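You operate a simulated robot arm through the tools that you are given. There is no shell and no other tool. Be economical: measure what you need, move in short steps, check, and stop when the job is done.

Carry out the task below with a simulated robot arm. There is one attempt and no reset: what you move stays moved.

TASK
Close the doser slide.
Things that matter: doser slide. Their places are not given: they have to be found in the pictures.

It is judged by the outcome, as a careful person would: the job done as asked, and still so three seconds after it is handed in. It fails if anything else is knocked over, pushed out of place, dropped, spilled or broken.

THE ROBOT
A 6-joint arm with a two-finger parallel gripper, fixed in place. Base frame: the origin is at the foot of the arm, x ahead of it, y to its left, z up; the work surface is at about z = 900. Lengths are in mm, angles in degrees, forces in N, time in s.
With the tool pointing down near the work surface it reaches from about 240 to 660 mm from the base axis. Its first joint turns from -66.0 to 66.0 degrees. Payload 2.9 kg.
Tool frame: the origin (TCP) lies between the finger pads and is the grasp point; the fingertips stand 30 mm ahead of it; z points along the fingers, y is the line along which they close. The gripper opens to 110 mm. The fingers are 20 mm wide and 10 mm thick; the gripper's body (48 by 112 mm) begins 55 mm behind the TCP.
Orientation is that of the tool frame in the base frame, as a unit quaternion [x, y, z, w]. With the fingers straight down and closing along the base's y, the tool's x points along the base's -x, its y along +y and its z along -z.

THE INTERFACE
- The arm moves only by the tool move_arm. Its argument "moves" is a list of rows, each a list of 7 numbers: the turn, a rotation vector about the tool's x, y, z in units of 8 degrees (1.0 is 8 degrees), then the shift along the tool's x, y, z in units of 40 mm (1.0 is 40 mm), then the gripper command, from -1 (shut) to 1 (fully open), values between in proportion. In form: [[wx, wy, wz, dx, dy, dz, hand], ...]. A call has 1 to 8 rows; each row shifts and turns the commanded pose from where the row before left it, along the tool's axes as they then stand. A call with a number of a shift or a turn outside -1 to 1 is refused whole. A row lasts 0.2 s, in which the tool goes at most 50 mm and 8.6 degrees; a call with a longer step from one row to the next is refused whole, and so is a gripper value outside its range. A pose out of reach is approached as far as the arm can. The call stops where the force on the tool passes 40 N (or 10 N more than at its start, if that is more) or the arm is blocked; 0.2 s more then pass. The fingers move at their own pace (about 108 mm/s each) and stop on an object; they squeeze with about 36 N. The grip force told is the motor's: it shows also when the fingers shut on nothing. Time passes only in rows, and 0.2 s behind the last, so rows that do not move let the fingers close. It gives the time, the measured TCP pose, the force on the tool (base axes), the opening and the grip force at its end, in the units of the frame above (readings bear some noise), and new pictures: "pictures" is both (left out), scene, wrist or none.
- Cameras (640 x 400 px; columns grow to the right, rows downward): "scene" is fixed at [91.7, 442.6, 1398]; the picture's right is [-0.62, -0.78, 0.00], its down [-0.34, 0.27, -0.90] and it looks along [0.70, -0.56, -0.44] (base axes); focal length 346 px, centre (320, 200). "wrist" rides on the gripper at [-36, 0, -57] in the tool frame; the picture's right is [0.00, -1.00, 0.00], its down [0.97, 0.00, -0.24] and it looks along [0.24, 0.00, 0.97] (tool axes); focal length 218 px, centre (320, 200).
- point_at(camera, pixels): for up to 12 pixels [column, row] of the newest picture of that camera ("zoom" is the newest enlarged one), the place [x, y, z] in the base frame of the surface seen there, good to about 3 mm. No time passes.
- zoom(camera, box): a new picture of the part [left, top, right, bottom] of that camera's present view, enlarged. No time passes.
- job_done(): hands the job in; it is judged then, once.

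Work in short steps. Measure before you move; look again where a grasp or a placing could have gone wrong, and mend it. You have 60 turns and 100 pictures in all, the two below and enlarged ones among them. Open the gripper and draw the arm clear of the work before you hand the job in, unless the task says otherwise; then end with one line.

The tools are called by a JSON object that holds its "method" and its "body". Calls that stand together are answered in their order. move_arm: Moves the arm, as the interface text tells. Its arguments: {"type":"object","properties":{"moves":{"type":"array"},"pictures":{"type":"string","enum":["both","scene","wrist","none"]}},"required":["moves"]} The other tools are called the same way: point_at (camera, pixels) gives the place of the surface under pixels of a picture; zoom (camera, box) takes an enlarged picture of a part of a camera's view; job_done () hands the job in.

At the start:

```text
clock: 0.0
ee_pos: [458.0, 28.6, 1203.7]
tool_rot: [0.0, 1.0, 0.001, 0.0]
wrist_force: [0.7, 0.6, 0.0]
finger_gap: 110.2
grip_force: 0.1
```

scene: 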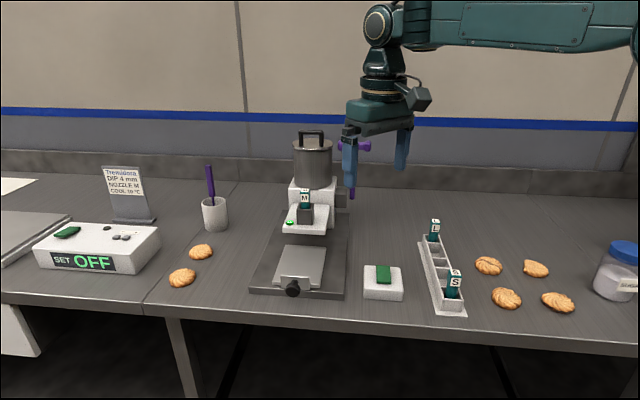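
wrist: 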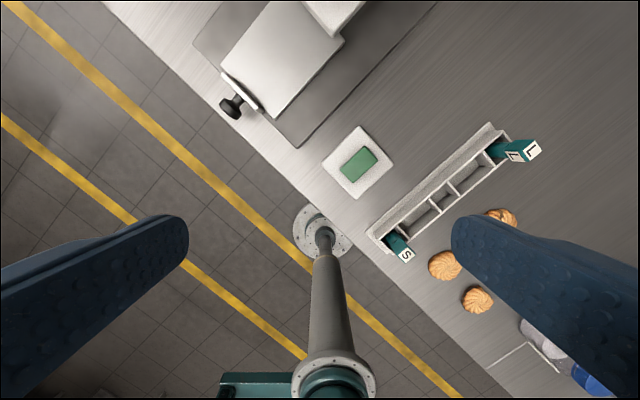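

I zoom on the machine around (310,220) to identify the doser slide.

{"method": "zoom", "body": {"camera": "scene", "box": [235, 120, 395, 310]}}

{"method": "zoom", "body": {"camera": "wrist", "box": [180, 0, 440, 160]}}

{"method": "zoom", "body": {"camera": "scene", "box": [20, 150, 240, 300]}}

```text
2.11 times, centred on (315, 215) of scene
```

zoom: 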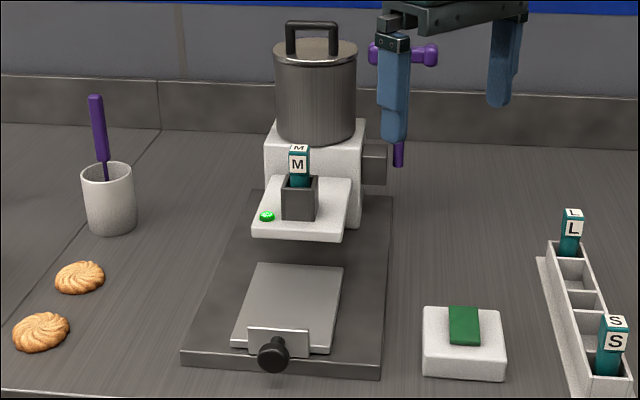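

```text
2.46 times, centred on (310, 80) of wrist
```

zoom: 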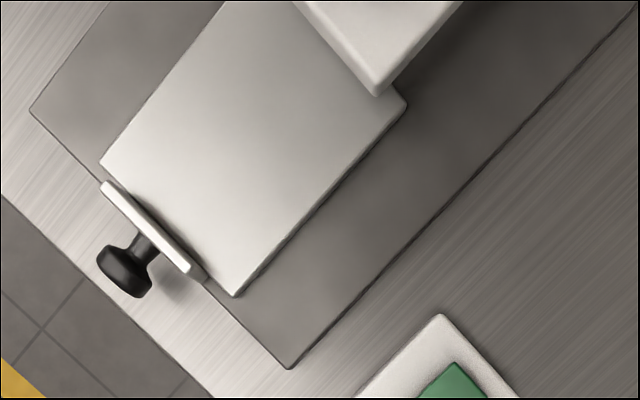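

```text
2.67 times, centred on (130, 225) of scene
```

zoom: 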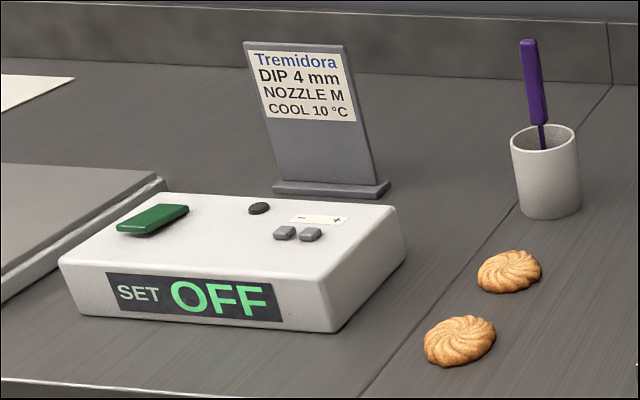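

I measure the plate, tab, knob and machine positions.

{"method": "point_at", "body": {"camera": "scene", "pixels": [[292, 287], [298, 282], [311, 282], [281, 280], [295, 276], [302, 250], [318, 252], [300, 246], [250, 292], [344, 297], [283, 250], [313, 275]]}}

{"method": "point_at", "body": {"camera": "wrist", "pixels": [[231, 106], [240, 98], [223, 75], [258, 110], [274, 118], [223, 64], [343, 40], [299, 149], [240, 85], [300, 60], [333, 35], [196, 42]]}}

{"method": "zoom", "body": {"camera": "scene", "box": [260, 230, 340, 305]}}

```text
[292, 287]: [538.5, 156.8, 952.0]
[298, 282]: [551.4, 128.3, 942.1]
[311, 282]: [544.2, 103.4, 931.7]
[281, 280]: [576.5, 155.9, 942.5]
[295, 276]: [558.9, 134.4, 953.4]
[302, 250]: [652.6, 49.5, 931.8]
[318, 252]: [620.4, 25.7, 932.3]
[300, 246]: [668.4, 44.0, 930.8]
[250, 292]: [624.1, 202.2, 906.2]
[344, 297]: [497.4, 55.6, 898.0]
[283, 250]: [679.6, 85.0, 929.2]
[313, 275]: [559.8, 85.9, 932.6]
```

```text
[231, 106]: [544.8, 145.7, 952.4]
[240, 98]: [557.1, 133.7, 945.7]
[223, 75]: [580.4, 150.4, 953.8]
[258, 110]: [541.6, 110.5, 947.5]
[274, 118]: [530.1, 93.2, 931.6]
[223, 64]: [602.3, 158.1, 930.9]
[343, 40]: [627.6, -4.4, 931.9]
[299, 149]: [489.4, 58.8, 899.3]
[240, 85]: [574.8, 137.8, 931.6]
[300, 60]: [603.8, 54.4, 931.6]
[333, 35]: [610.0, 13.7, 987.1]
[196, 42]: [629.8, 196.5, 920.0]
```

```text
5.33 times, centred on (300, 268) of scene
```

zoom: 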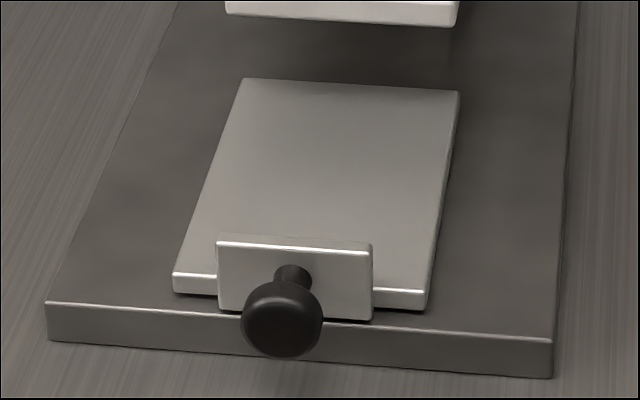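

Slide direction seems to be about (0.72,-0.69). I refine the knob geometry, base plate height and platform.

{"method": "point_at", "body": {"camera": "zoom", "pixels": [[282, 318], [282, 350], [282, 288], [245, 318], [320, 318], [225, 250], [365, 255], [370, 310], [490, 320], [100, 290], [340, 18], [540, 360]]}}

{"method": "point_at", "body": {"camera": "scene", "pixels": [[286, 228], [326, 234], [290, 215], [315, 215], [325, 215], [302, 195], [304, 215], [298, 232], [338, 220], [313, 160], [330, 190], [295, 185]]}}

```text
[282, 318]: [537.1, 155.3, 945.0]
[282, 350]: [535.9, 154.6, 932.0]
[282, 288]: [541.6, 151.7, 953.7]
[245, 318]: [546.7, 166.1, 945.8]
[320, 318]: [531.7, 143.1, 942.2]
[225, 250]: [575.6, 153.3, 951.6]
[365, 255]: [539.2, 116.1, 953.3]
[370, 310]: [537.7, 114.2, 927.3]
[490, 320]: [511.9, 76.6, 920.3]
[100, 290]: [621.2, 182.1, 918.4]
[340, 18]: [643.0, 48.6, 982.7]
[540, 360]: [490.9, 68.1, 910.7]
```

```text
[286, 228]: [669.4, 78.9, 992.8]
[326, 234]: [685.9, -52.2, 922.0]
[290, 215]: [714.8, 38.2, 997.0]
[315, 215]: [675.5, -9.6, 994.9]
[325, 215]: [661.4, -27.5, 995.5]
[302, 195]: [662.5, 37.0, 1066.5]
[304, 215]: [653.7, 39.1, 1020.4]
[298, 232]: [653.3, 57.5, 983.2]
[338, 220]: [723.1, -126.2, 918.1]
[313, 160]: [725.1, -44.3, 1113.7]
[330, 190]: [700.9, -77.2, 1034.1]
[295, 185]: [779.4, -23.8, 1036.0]
```

Knob front centre is near (537,155,944), closing direction ≈ (0.71,-0.70), base plate top 919. I'll yaw -45.5° about tool z so that an open finger's outer face can push the knob, keeping the gripper body outside the machine.

{"method": "move_arm", "body": {"moves": [[0, 0, -1, 0, 0, 0, 1], [0, 0, -1, 0, 0, 0, 1], [0, 0, -1, 0, 0, 0, 1], [0, 0, -1, 0, 0, 0, 1], [0, 0, -1, 0, 0, 0, 1], [0, 0, -0.69, 0, 0, 0, 1]], "pictures": "none"}}

```text
clock: 1.4
ee_pos: [458.5, 28.4, 1203.8]
tool_rot: [-0.387, 0.922, 0.0, 0.0]
wrist_force: [0.0, -0.1, 0.4]
finger_gap: 109.9
grip_force: 0.1
```

Orientation is right; now move sideways clear of the knob and start down.

{"method": "move_arm", "body": {"moves": [[0, 0, 0, -0.728, 0.608, 0, 1], [0, 0, 0, -0.728, 0.608, 0, 1], [0, 0, 0, -0.728, 0.608, 0, 1], [0, 0, 0, -0.728, 0.608, 0, 1], [0, 0, 0, -0.728, 0.608, 0, 1], [0, 0, 0, 0, 0, 1, 1], [0, 0, 0, 0, 0, 1, 1], [0, 0, 0, 0, 0, 1, 1]]}}

```text
clock: 3.2
ee_pos: [474.3, 219.3, 1084.5]
tool_rot: [-0.387, 0.922, 0.0, 0.0]
wrist_force: [-0.1, -0.4, -0.4]
finger_gap: 109.9
grip_force: 0.0
```

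scene: 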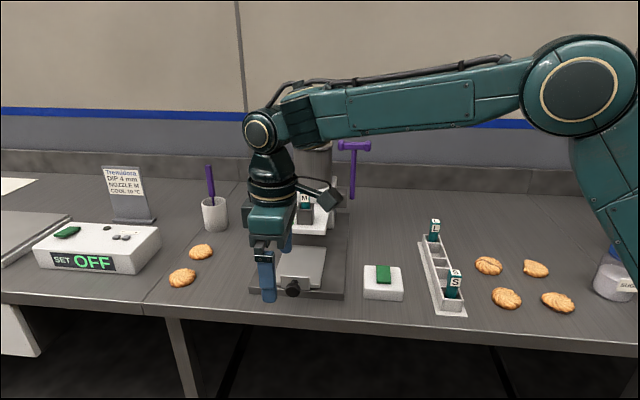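
wrist: 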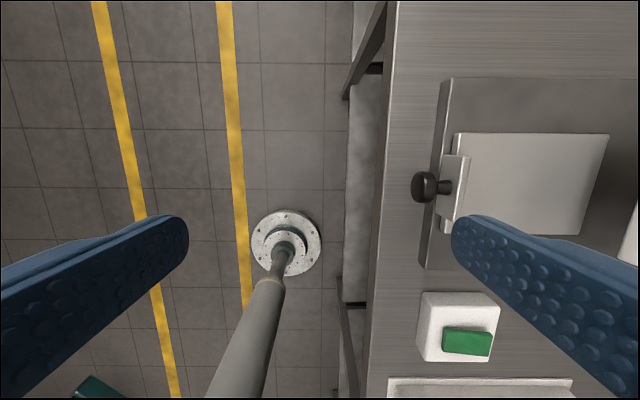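

Knob (424,187) is lined up with the tool's y axis, ~20 mm ahead of the finger. Back off 10 mm and descend.

{"method": "move_arm", "body": {"moves": [[0, 0, 0, 0, 0.25, 0, 1], [0, 0, 0, 0, 0, 1, 1], [0, 0, 0, 0, 0, 1, 1], [0, 0, 0, 0, 0, 1, 1], [0, 0, 0, 0, 0, 0.06, 1]]}}

```text
clock: 4.4
ee_pos: [465.0, 224.2, 960.5]
tool_rot: [-0.386, 0.922, 0.0, 0.0]
wrist_force: [0.1, 0.0, -0.8]
finger_gap: 110.1
grip_force: 0.1
```

scene: 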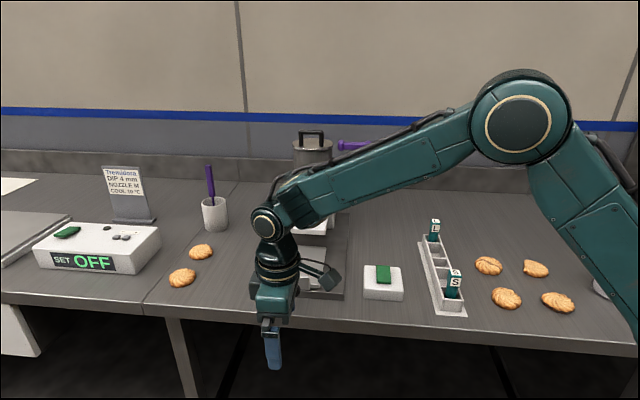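
wrist: 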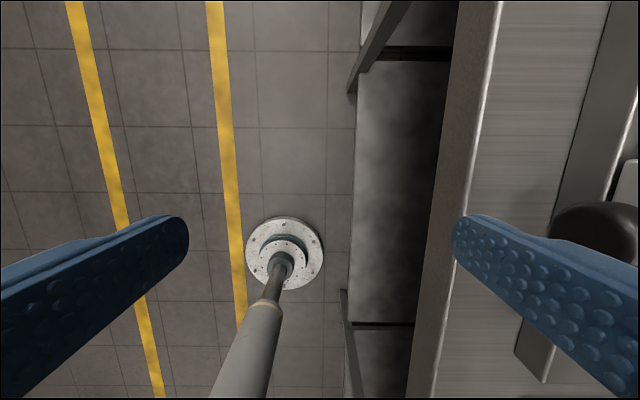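

Aligned with a gap to the knob. A bracket on the wrist shows at (325,275); I check its location so it won't hit the machine.

{"method": "zoom", "body": {"camera": "scene", "box": [230, 190, 370, 380]}}

{"method": "point_at", "body": {"camera": "scene", "pixels": [[325, 275], [338, 272], [325, 290], [315, 268], [276, 300], [270, 325]]}}

```text
2.11 times, centred on (300, 285) of scene
```

zoom: 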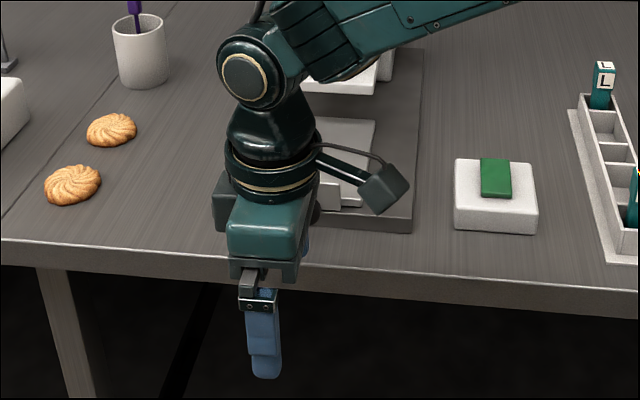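

```text
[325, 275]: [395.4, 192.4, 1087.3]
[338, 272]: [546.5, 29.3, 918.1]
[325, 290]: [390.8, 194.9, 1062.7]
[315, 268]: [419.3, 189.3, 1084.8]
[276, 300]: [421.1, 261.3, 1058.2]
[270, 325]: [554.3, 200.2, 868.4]
```

The bracket is off to the side, well clear. Push slowly along tool -y.

{"method": "move_arm", "body": {"moves": [[0, 0, 0, 0, -0.3, 0, 1], [0, 0, 0, 0, -0.3, 0, 1], [0, 0, 0, 0, -0.25, 0, 1], [0, 0, 0, 0, -0.25, 0, 1], [0, 0, 0, 0, -0.25, 0, 1]]}}

```text
clock: 5.6
ee_pos: [504.8, 187.1, 960.5]
tool_rot: [-0.387, 0.922, 0.0, 0.0]
wrist_force: [-1.2, -0.3, 0.2]
finger_gap: 109.5
grip_force: 0.1
```

scene: 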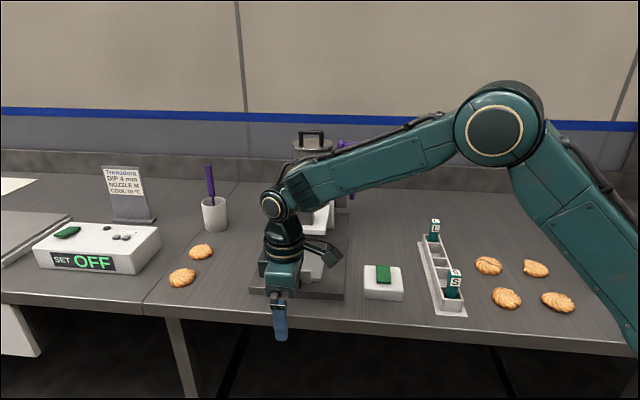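
wrist: 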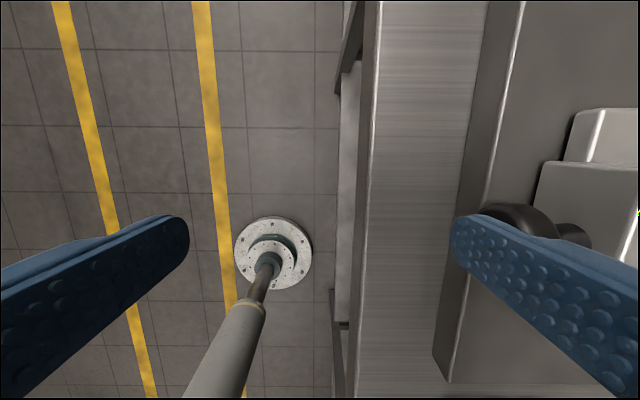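

The finger is in contact and the slide moves in with ~1 N. Continue.

{"method": "move_arm", "body": {"moves": [[0, 0, 0, 0, -0.25, 0, 1], [0, 0, 0, 0, -0.25, 0, 1], [0, 0, 0, 0, -0.25, 0, 1], [0, 0, 0, 0, -0.25, 0, 1]]}}

```text
clock: 6.6
ee_pos: [533.1, 160.4, 960.8]
tool_rot: [-0.387, 0.922, -0.001, -0.001]
wrist_force: [-1.0, -0.6, 0.2]
finger_gap: 109.7
grip_force: 0.0
```

scene: 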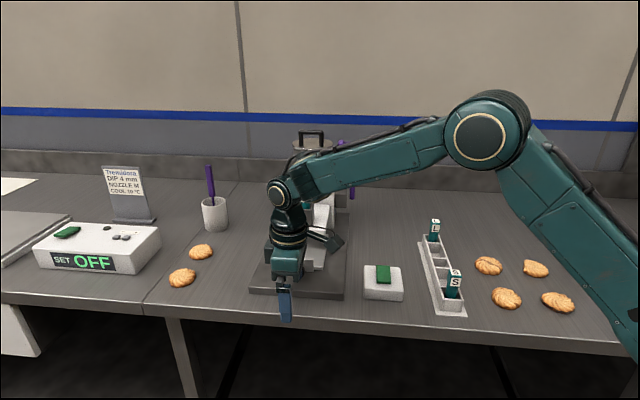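
wrist: 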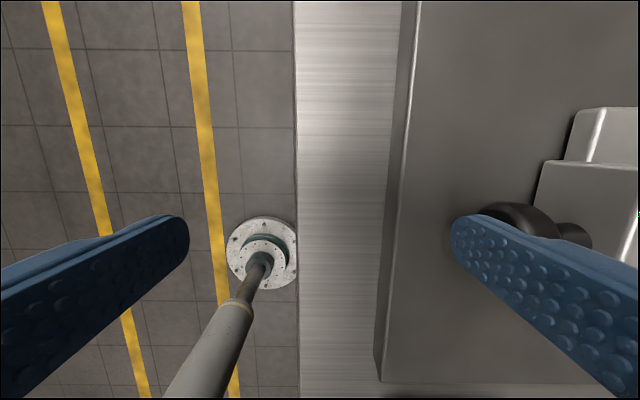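

Still sliding freely; continue in smaller steps.

{"method": "move_arm", "body": {"moves": [[0, 0, 0, 0, -0.2, 0, 1], [0, 0, 0, 0, -0.2, 0, 1], [0, 0, 0, 0, -0.2, 0, 1]]}}

```text
clock: 7.4
ee_pos: [545.7, 144.0, 960.5]
tool_rot: [-0.39, 0.921, 0.002, -0.002]
wrist_force: [-25.1, 15.4, 8.7]
finger_gap: 95.3
grip_force: 0.0
```

scene: 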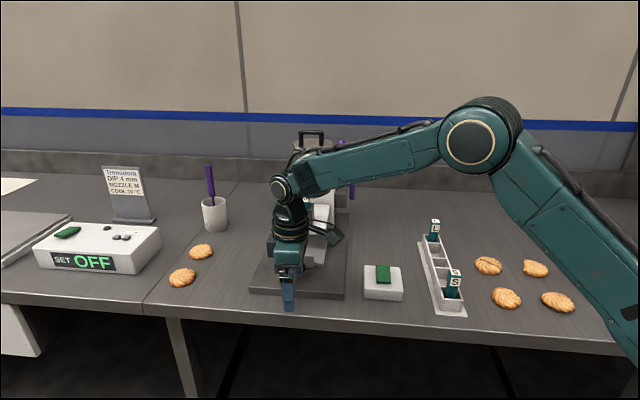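
wrist: 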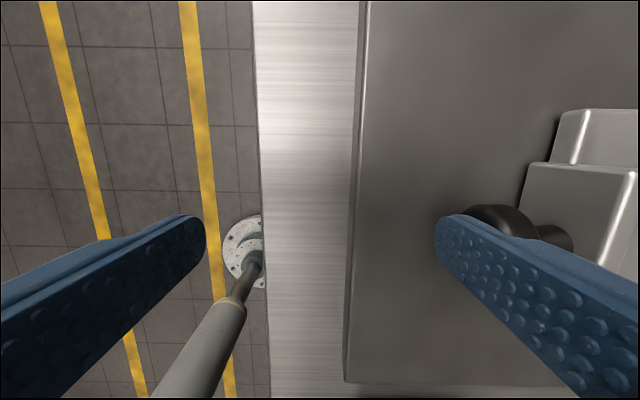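

Force rose to ~29 N and the leading finger was pushed back: the slide is at its stop. Back off and rise to look.

{"method": "move_arm", "body": {"moves": [[0, 0, 0, 0, 0.3, 0, 1], [0, 0, 0, 0, 0.6, 0, 1], [0, 0, 0, 0, 1, 0, 1], [0, 0, 0, 0, 1, 0, 1], [0, 0, 0, 0, 0, -1, 1], [0, 0, 0, 0, 0, -1, 1], [0, 0, 0, 0, 0, -1, 1], [0, 0, 0, 0, 0, -1, 1]], "pictures": "both"}}

```text
clock: 9.2
ee_pos: [466.4, 222.0, 1121.0]
tool_rot: [-0.386, 0.922, 0.001, -0.001]
wrist_force: [0.5, -0.3, 0.6]
finger_gap: 109.8
grip_force: 0.1
```

scene: 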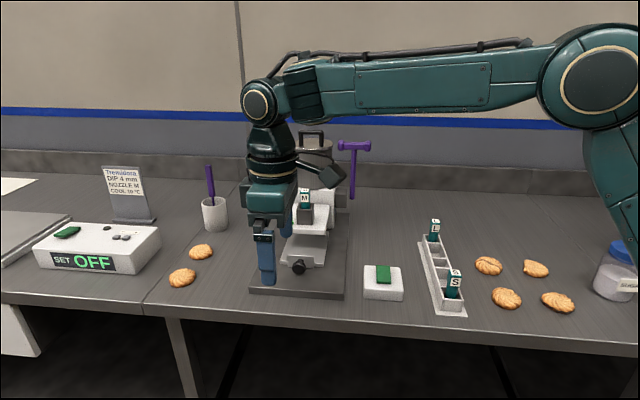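
wrist: 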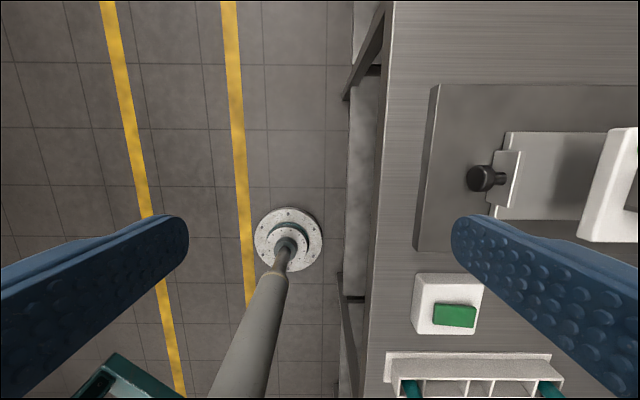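

Nothing else moved. I check where the slide ended.

{"method": "zoom", "body": {"camera": "scene", "box": [240, 180, 360, 305]}}

{"method": "point_at", "body": {"camera": "wrist", "pixels": [[480, 178], [518, 153], [508, 207], [510, 134], [493, 216], [600, 130]]}}

```text
3.20 times, centred on (300, 242) of scene
```

zoom: 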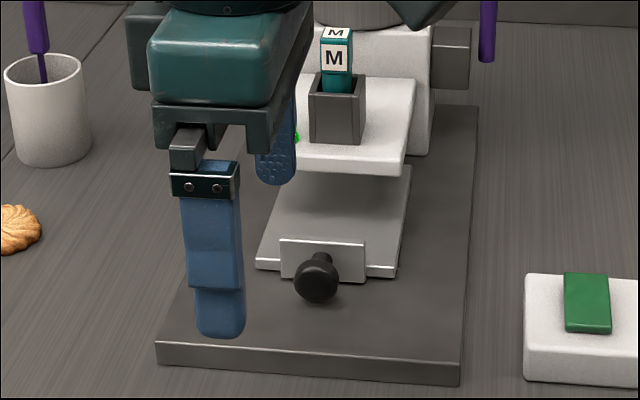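

```text
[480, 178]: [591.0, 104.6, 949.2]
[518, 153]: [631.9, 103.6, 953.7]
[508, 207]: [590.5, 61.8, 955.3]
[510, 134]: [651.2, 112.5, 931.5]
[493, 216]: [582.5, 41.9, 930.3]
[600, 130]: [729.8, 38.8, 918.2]
```

{"method": "point_at", "body": {"camera": "zoom", "pixels": [[408, 170], [405, 185], [412, 172], [425, 150], [418, 160], [400, 265], [410, 140], [260, 262], [435, 140]]}}

{"method": "zoom", "body": {"camera": "scene", "box": [300, 215, 350, 250]}}

```text
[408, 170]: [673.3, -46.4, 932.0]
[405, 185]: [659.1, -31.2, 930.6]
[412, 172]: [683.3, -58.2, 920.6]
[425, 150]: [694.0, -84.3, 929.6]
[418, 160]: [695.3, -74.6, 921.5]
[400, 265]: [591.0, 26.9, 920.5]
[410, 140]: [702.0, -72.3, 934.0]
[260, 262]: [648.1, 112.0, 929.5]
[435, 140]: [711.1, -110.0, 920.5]
```

```text
11.43 times, centred on (325, 232) of scene
```

zoom: 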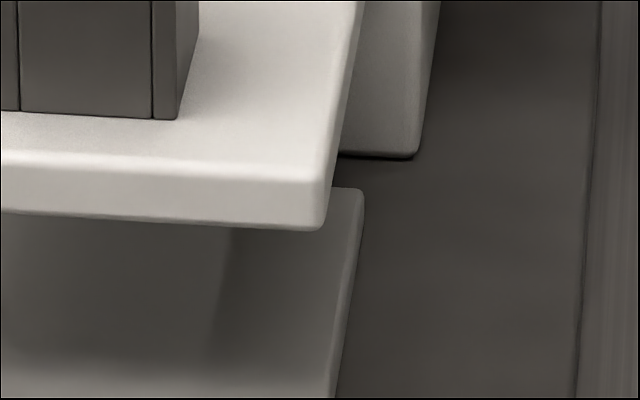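

The slide travelled ~72 mm from open to a hard stop (1 N sliding, then 29 N with no motion) and it has not rebounded. I draw the arm further clear.

{"method": "move_arm", "body": {"moves": [[0, 0, 0, 0, 0, -1, 1], [0, 0, 0, 0, 0, -1, 1], [0, 0, 0, 0.8, 0, 0, 1], [0, 0, 0, 0.8, 0, 0, 1], [0, 0, 0, 0.8, 0, 0, 1], [0, 0, 0, 0, 0, 0, 1]], "pictures": "scene"}}

```text
clock: 10.6
ee_pos: [399.5, 154.6, 1200.0]
tool_rot: [-0.387, 0.922, 0.0, 0.0]
wrist_force: [0.0, -0.1, -0.2]
finger_gap: 110.1
grip_force: 0.1
```

scene: 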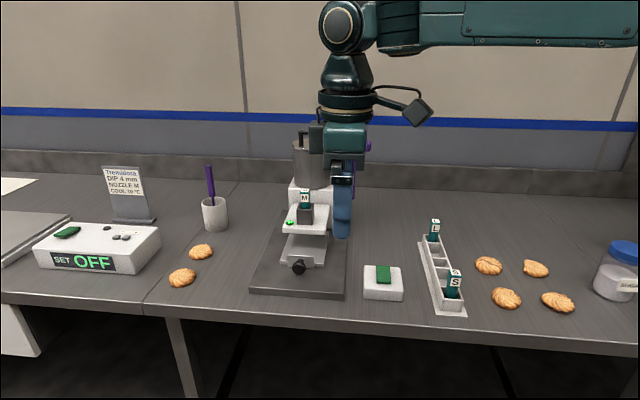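

The slide is in at its stop, everything else is where it was, and the arm is clear with the gripper open, so I hand in.

{"method": "job_done", "body": {}}

```text
The job is handed in.
```

The doser slide is closed: I pushed it in about 72 mm until it hit a hard stop, nothing else was disturbed, and the arm is clear with the gripper open.
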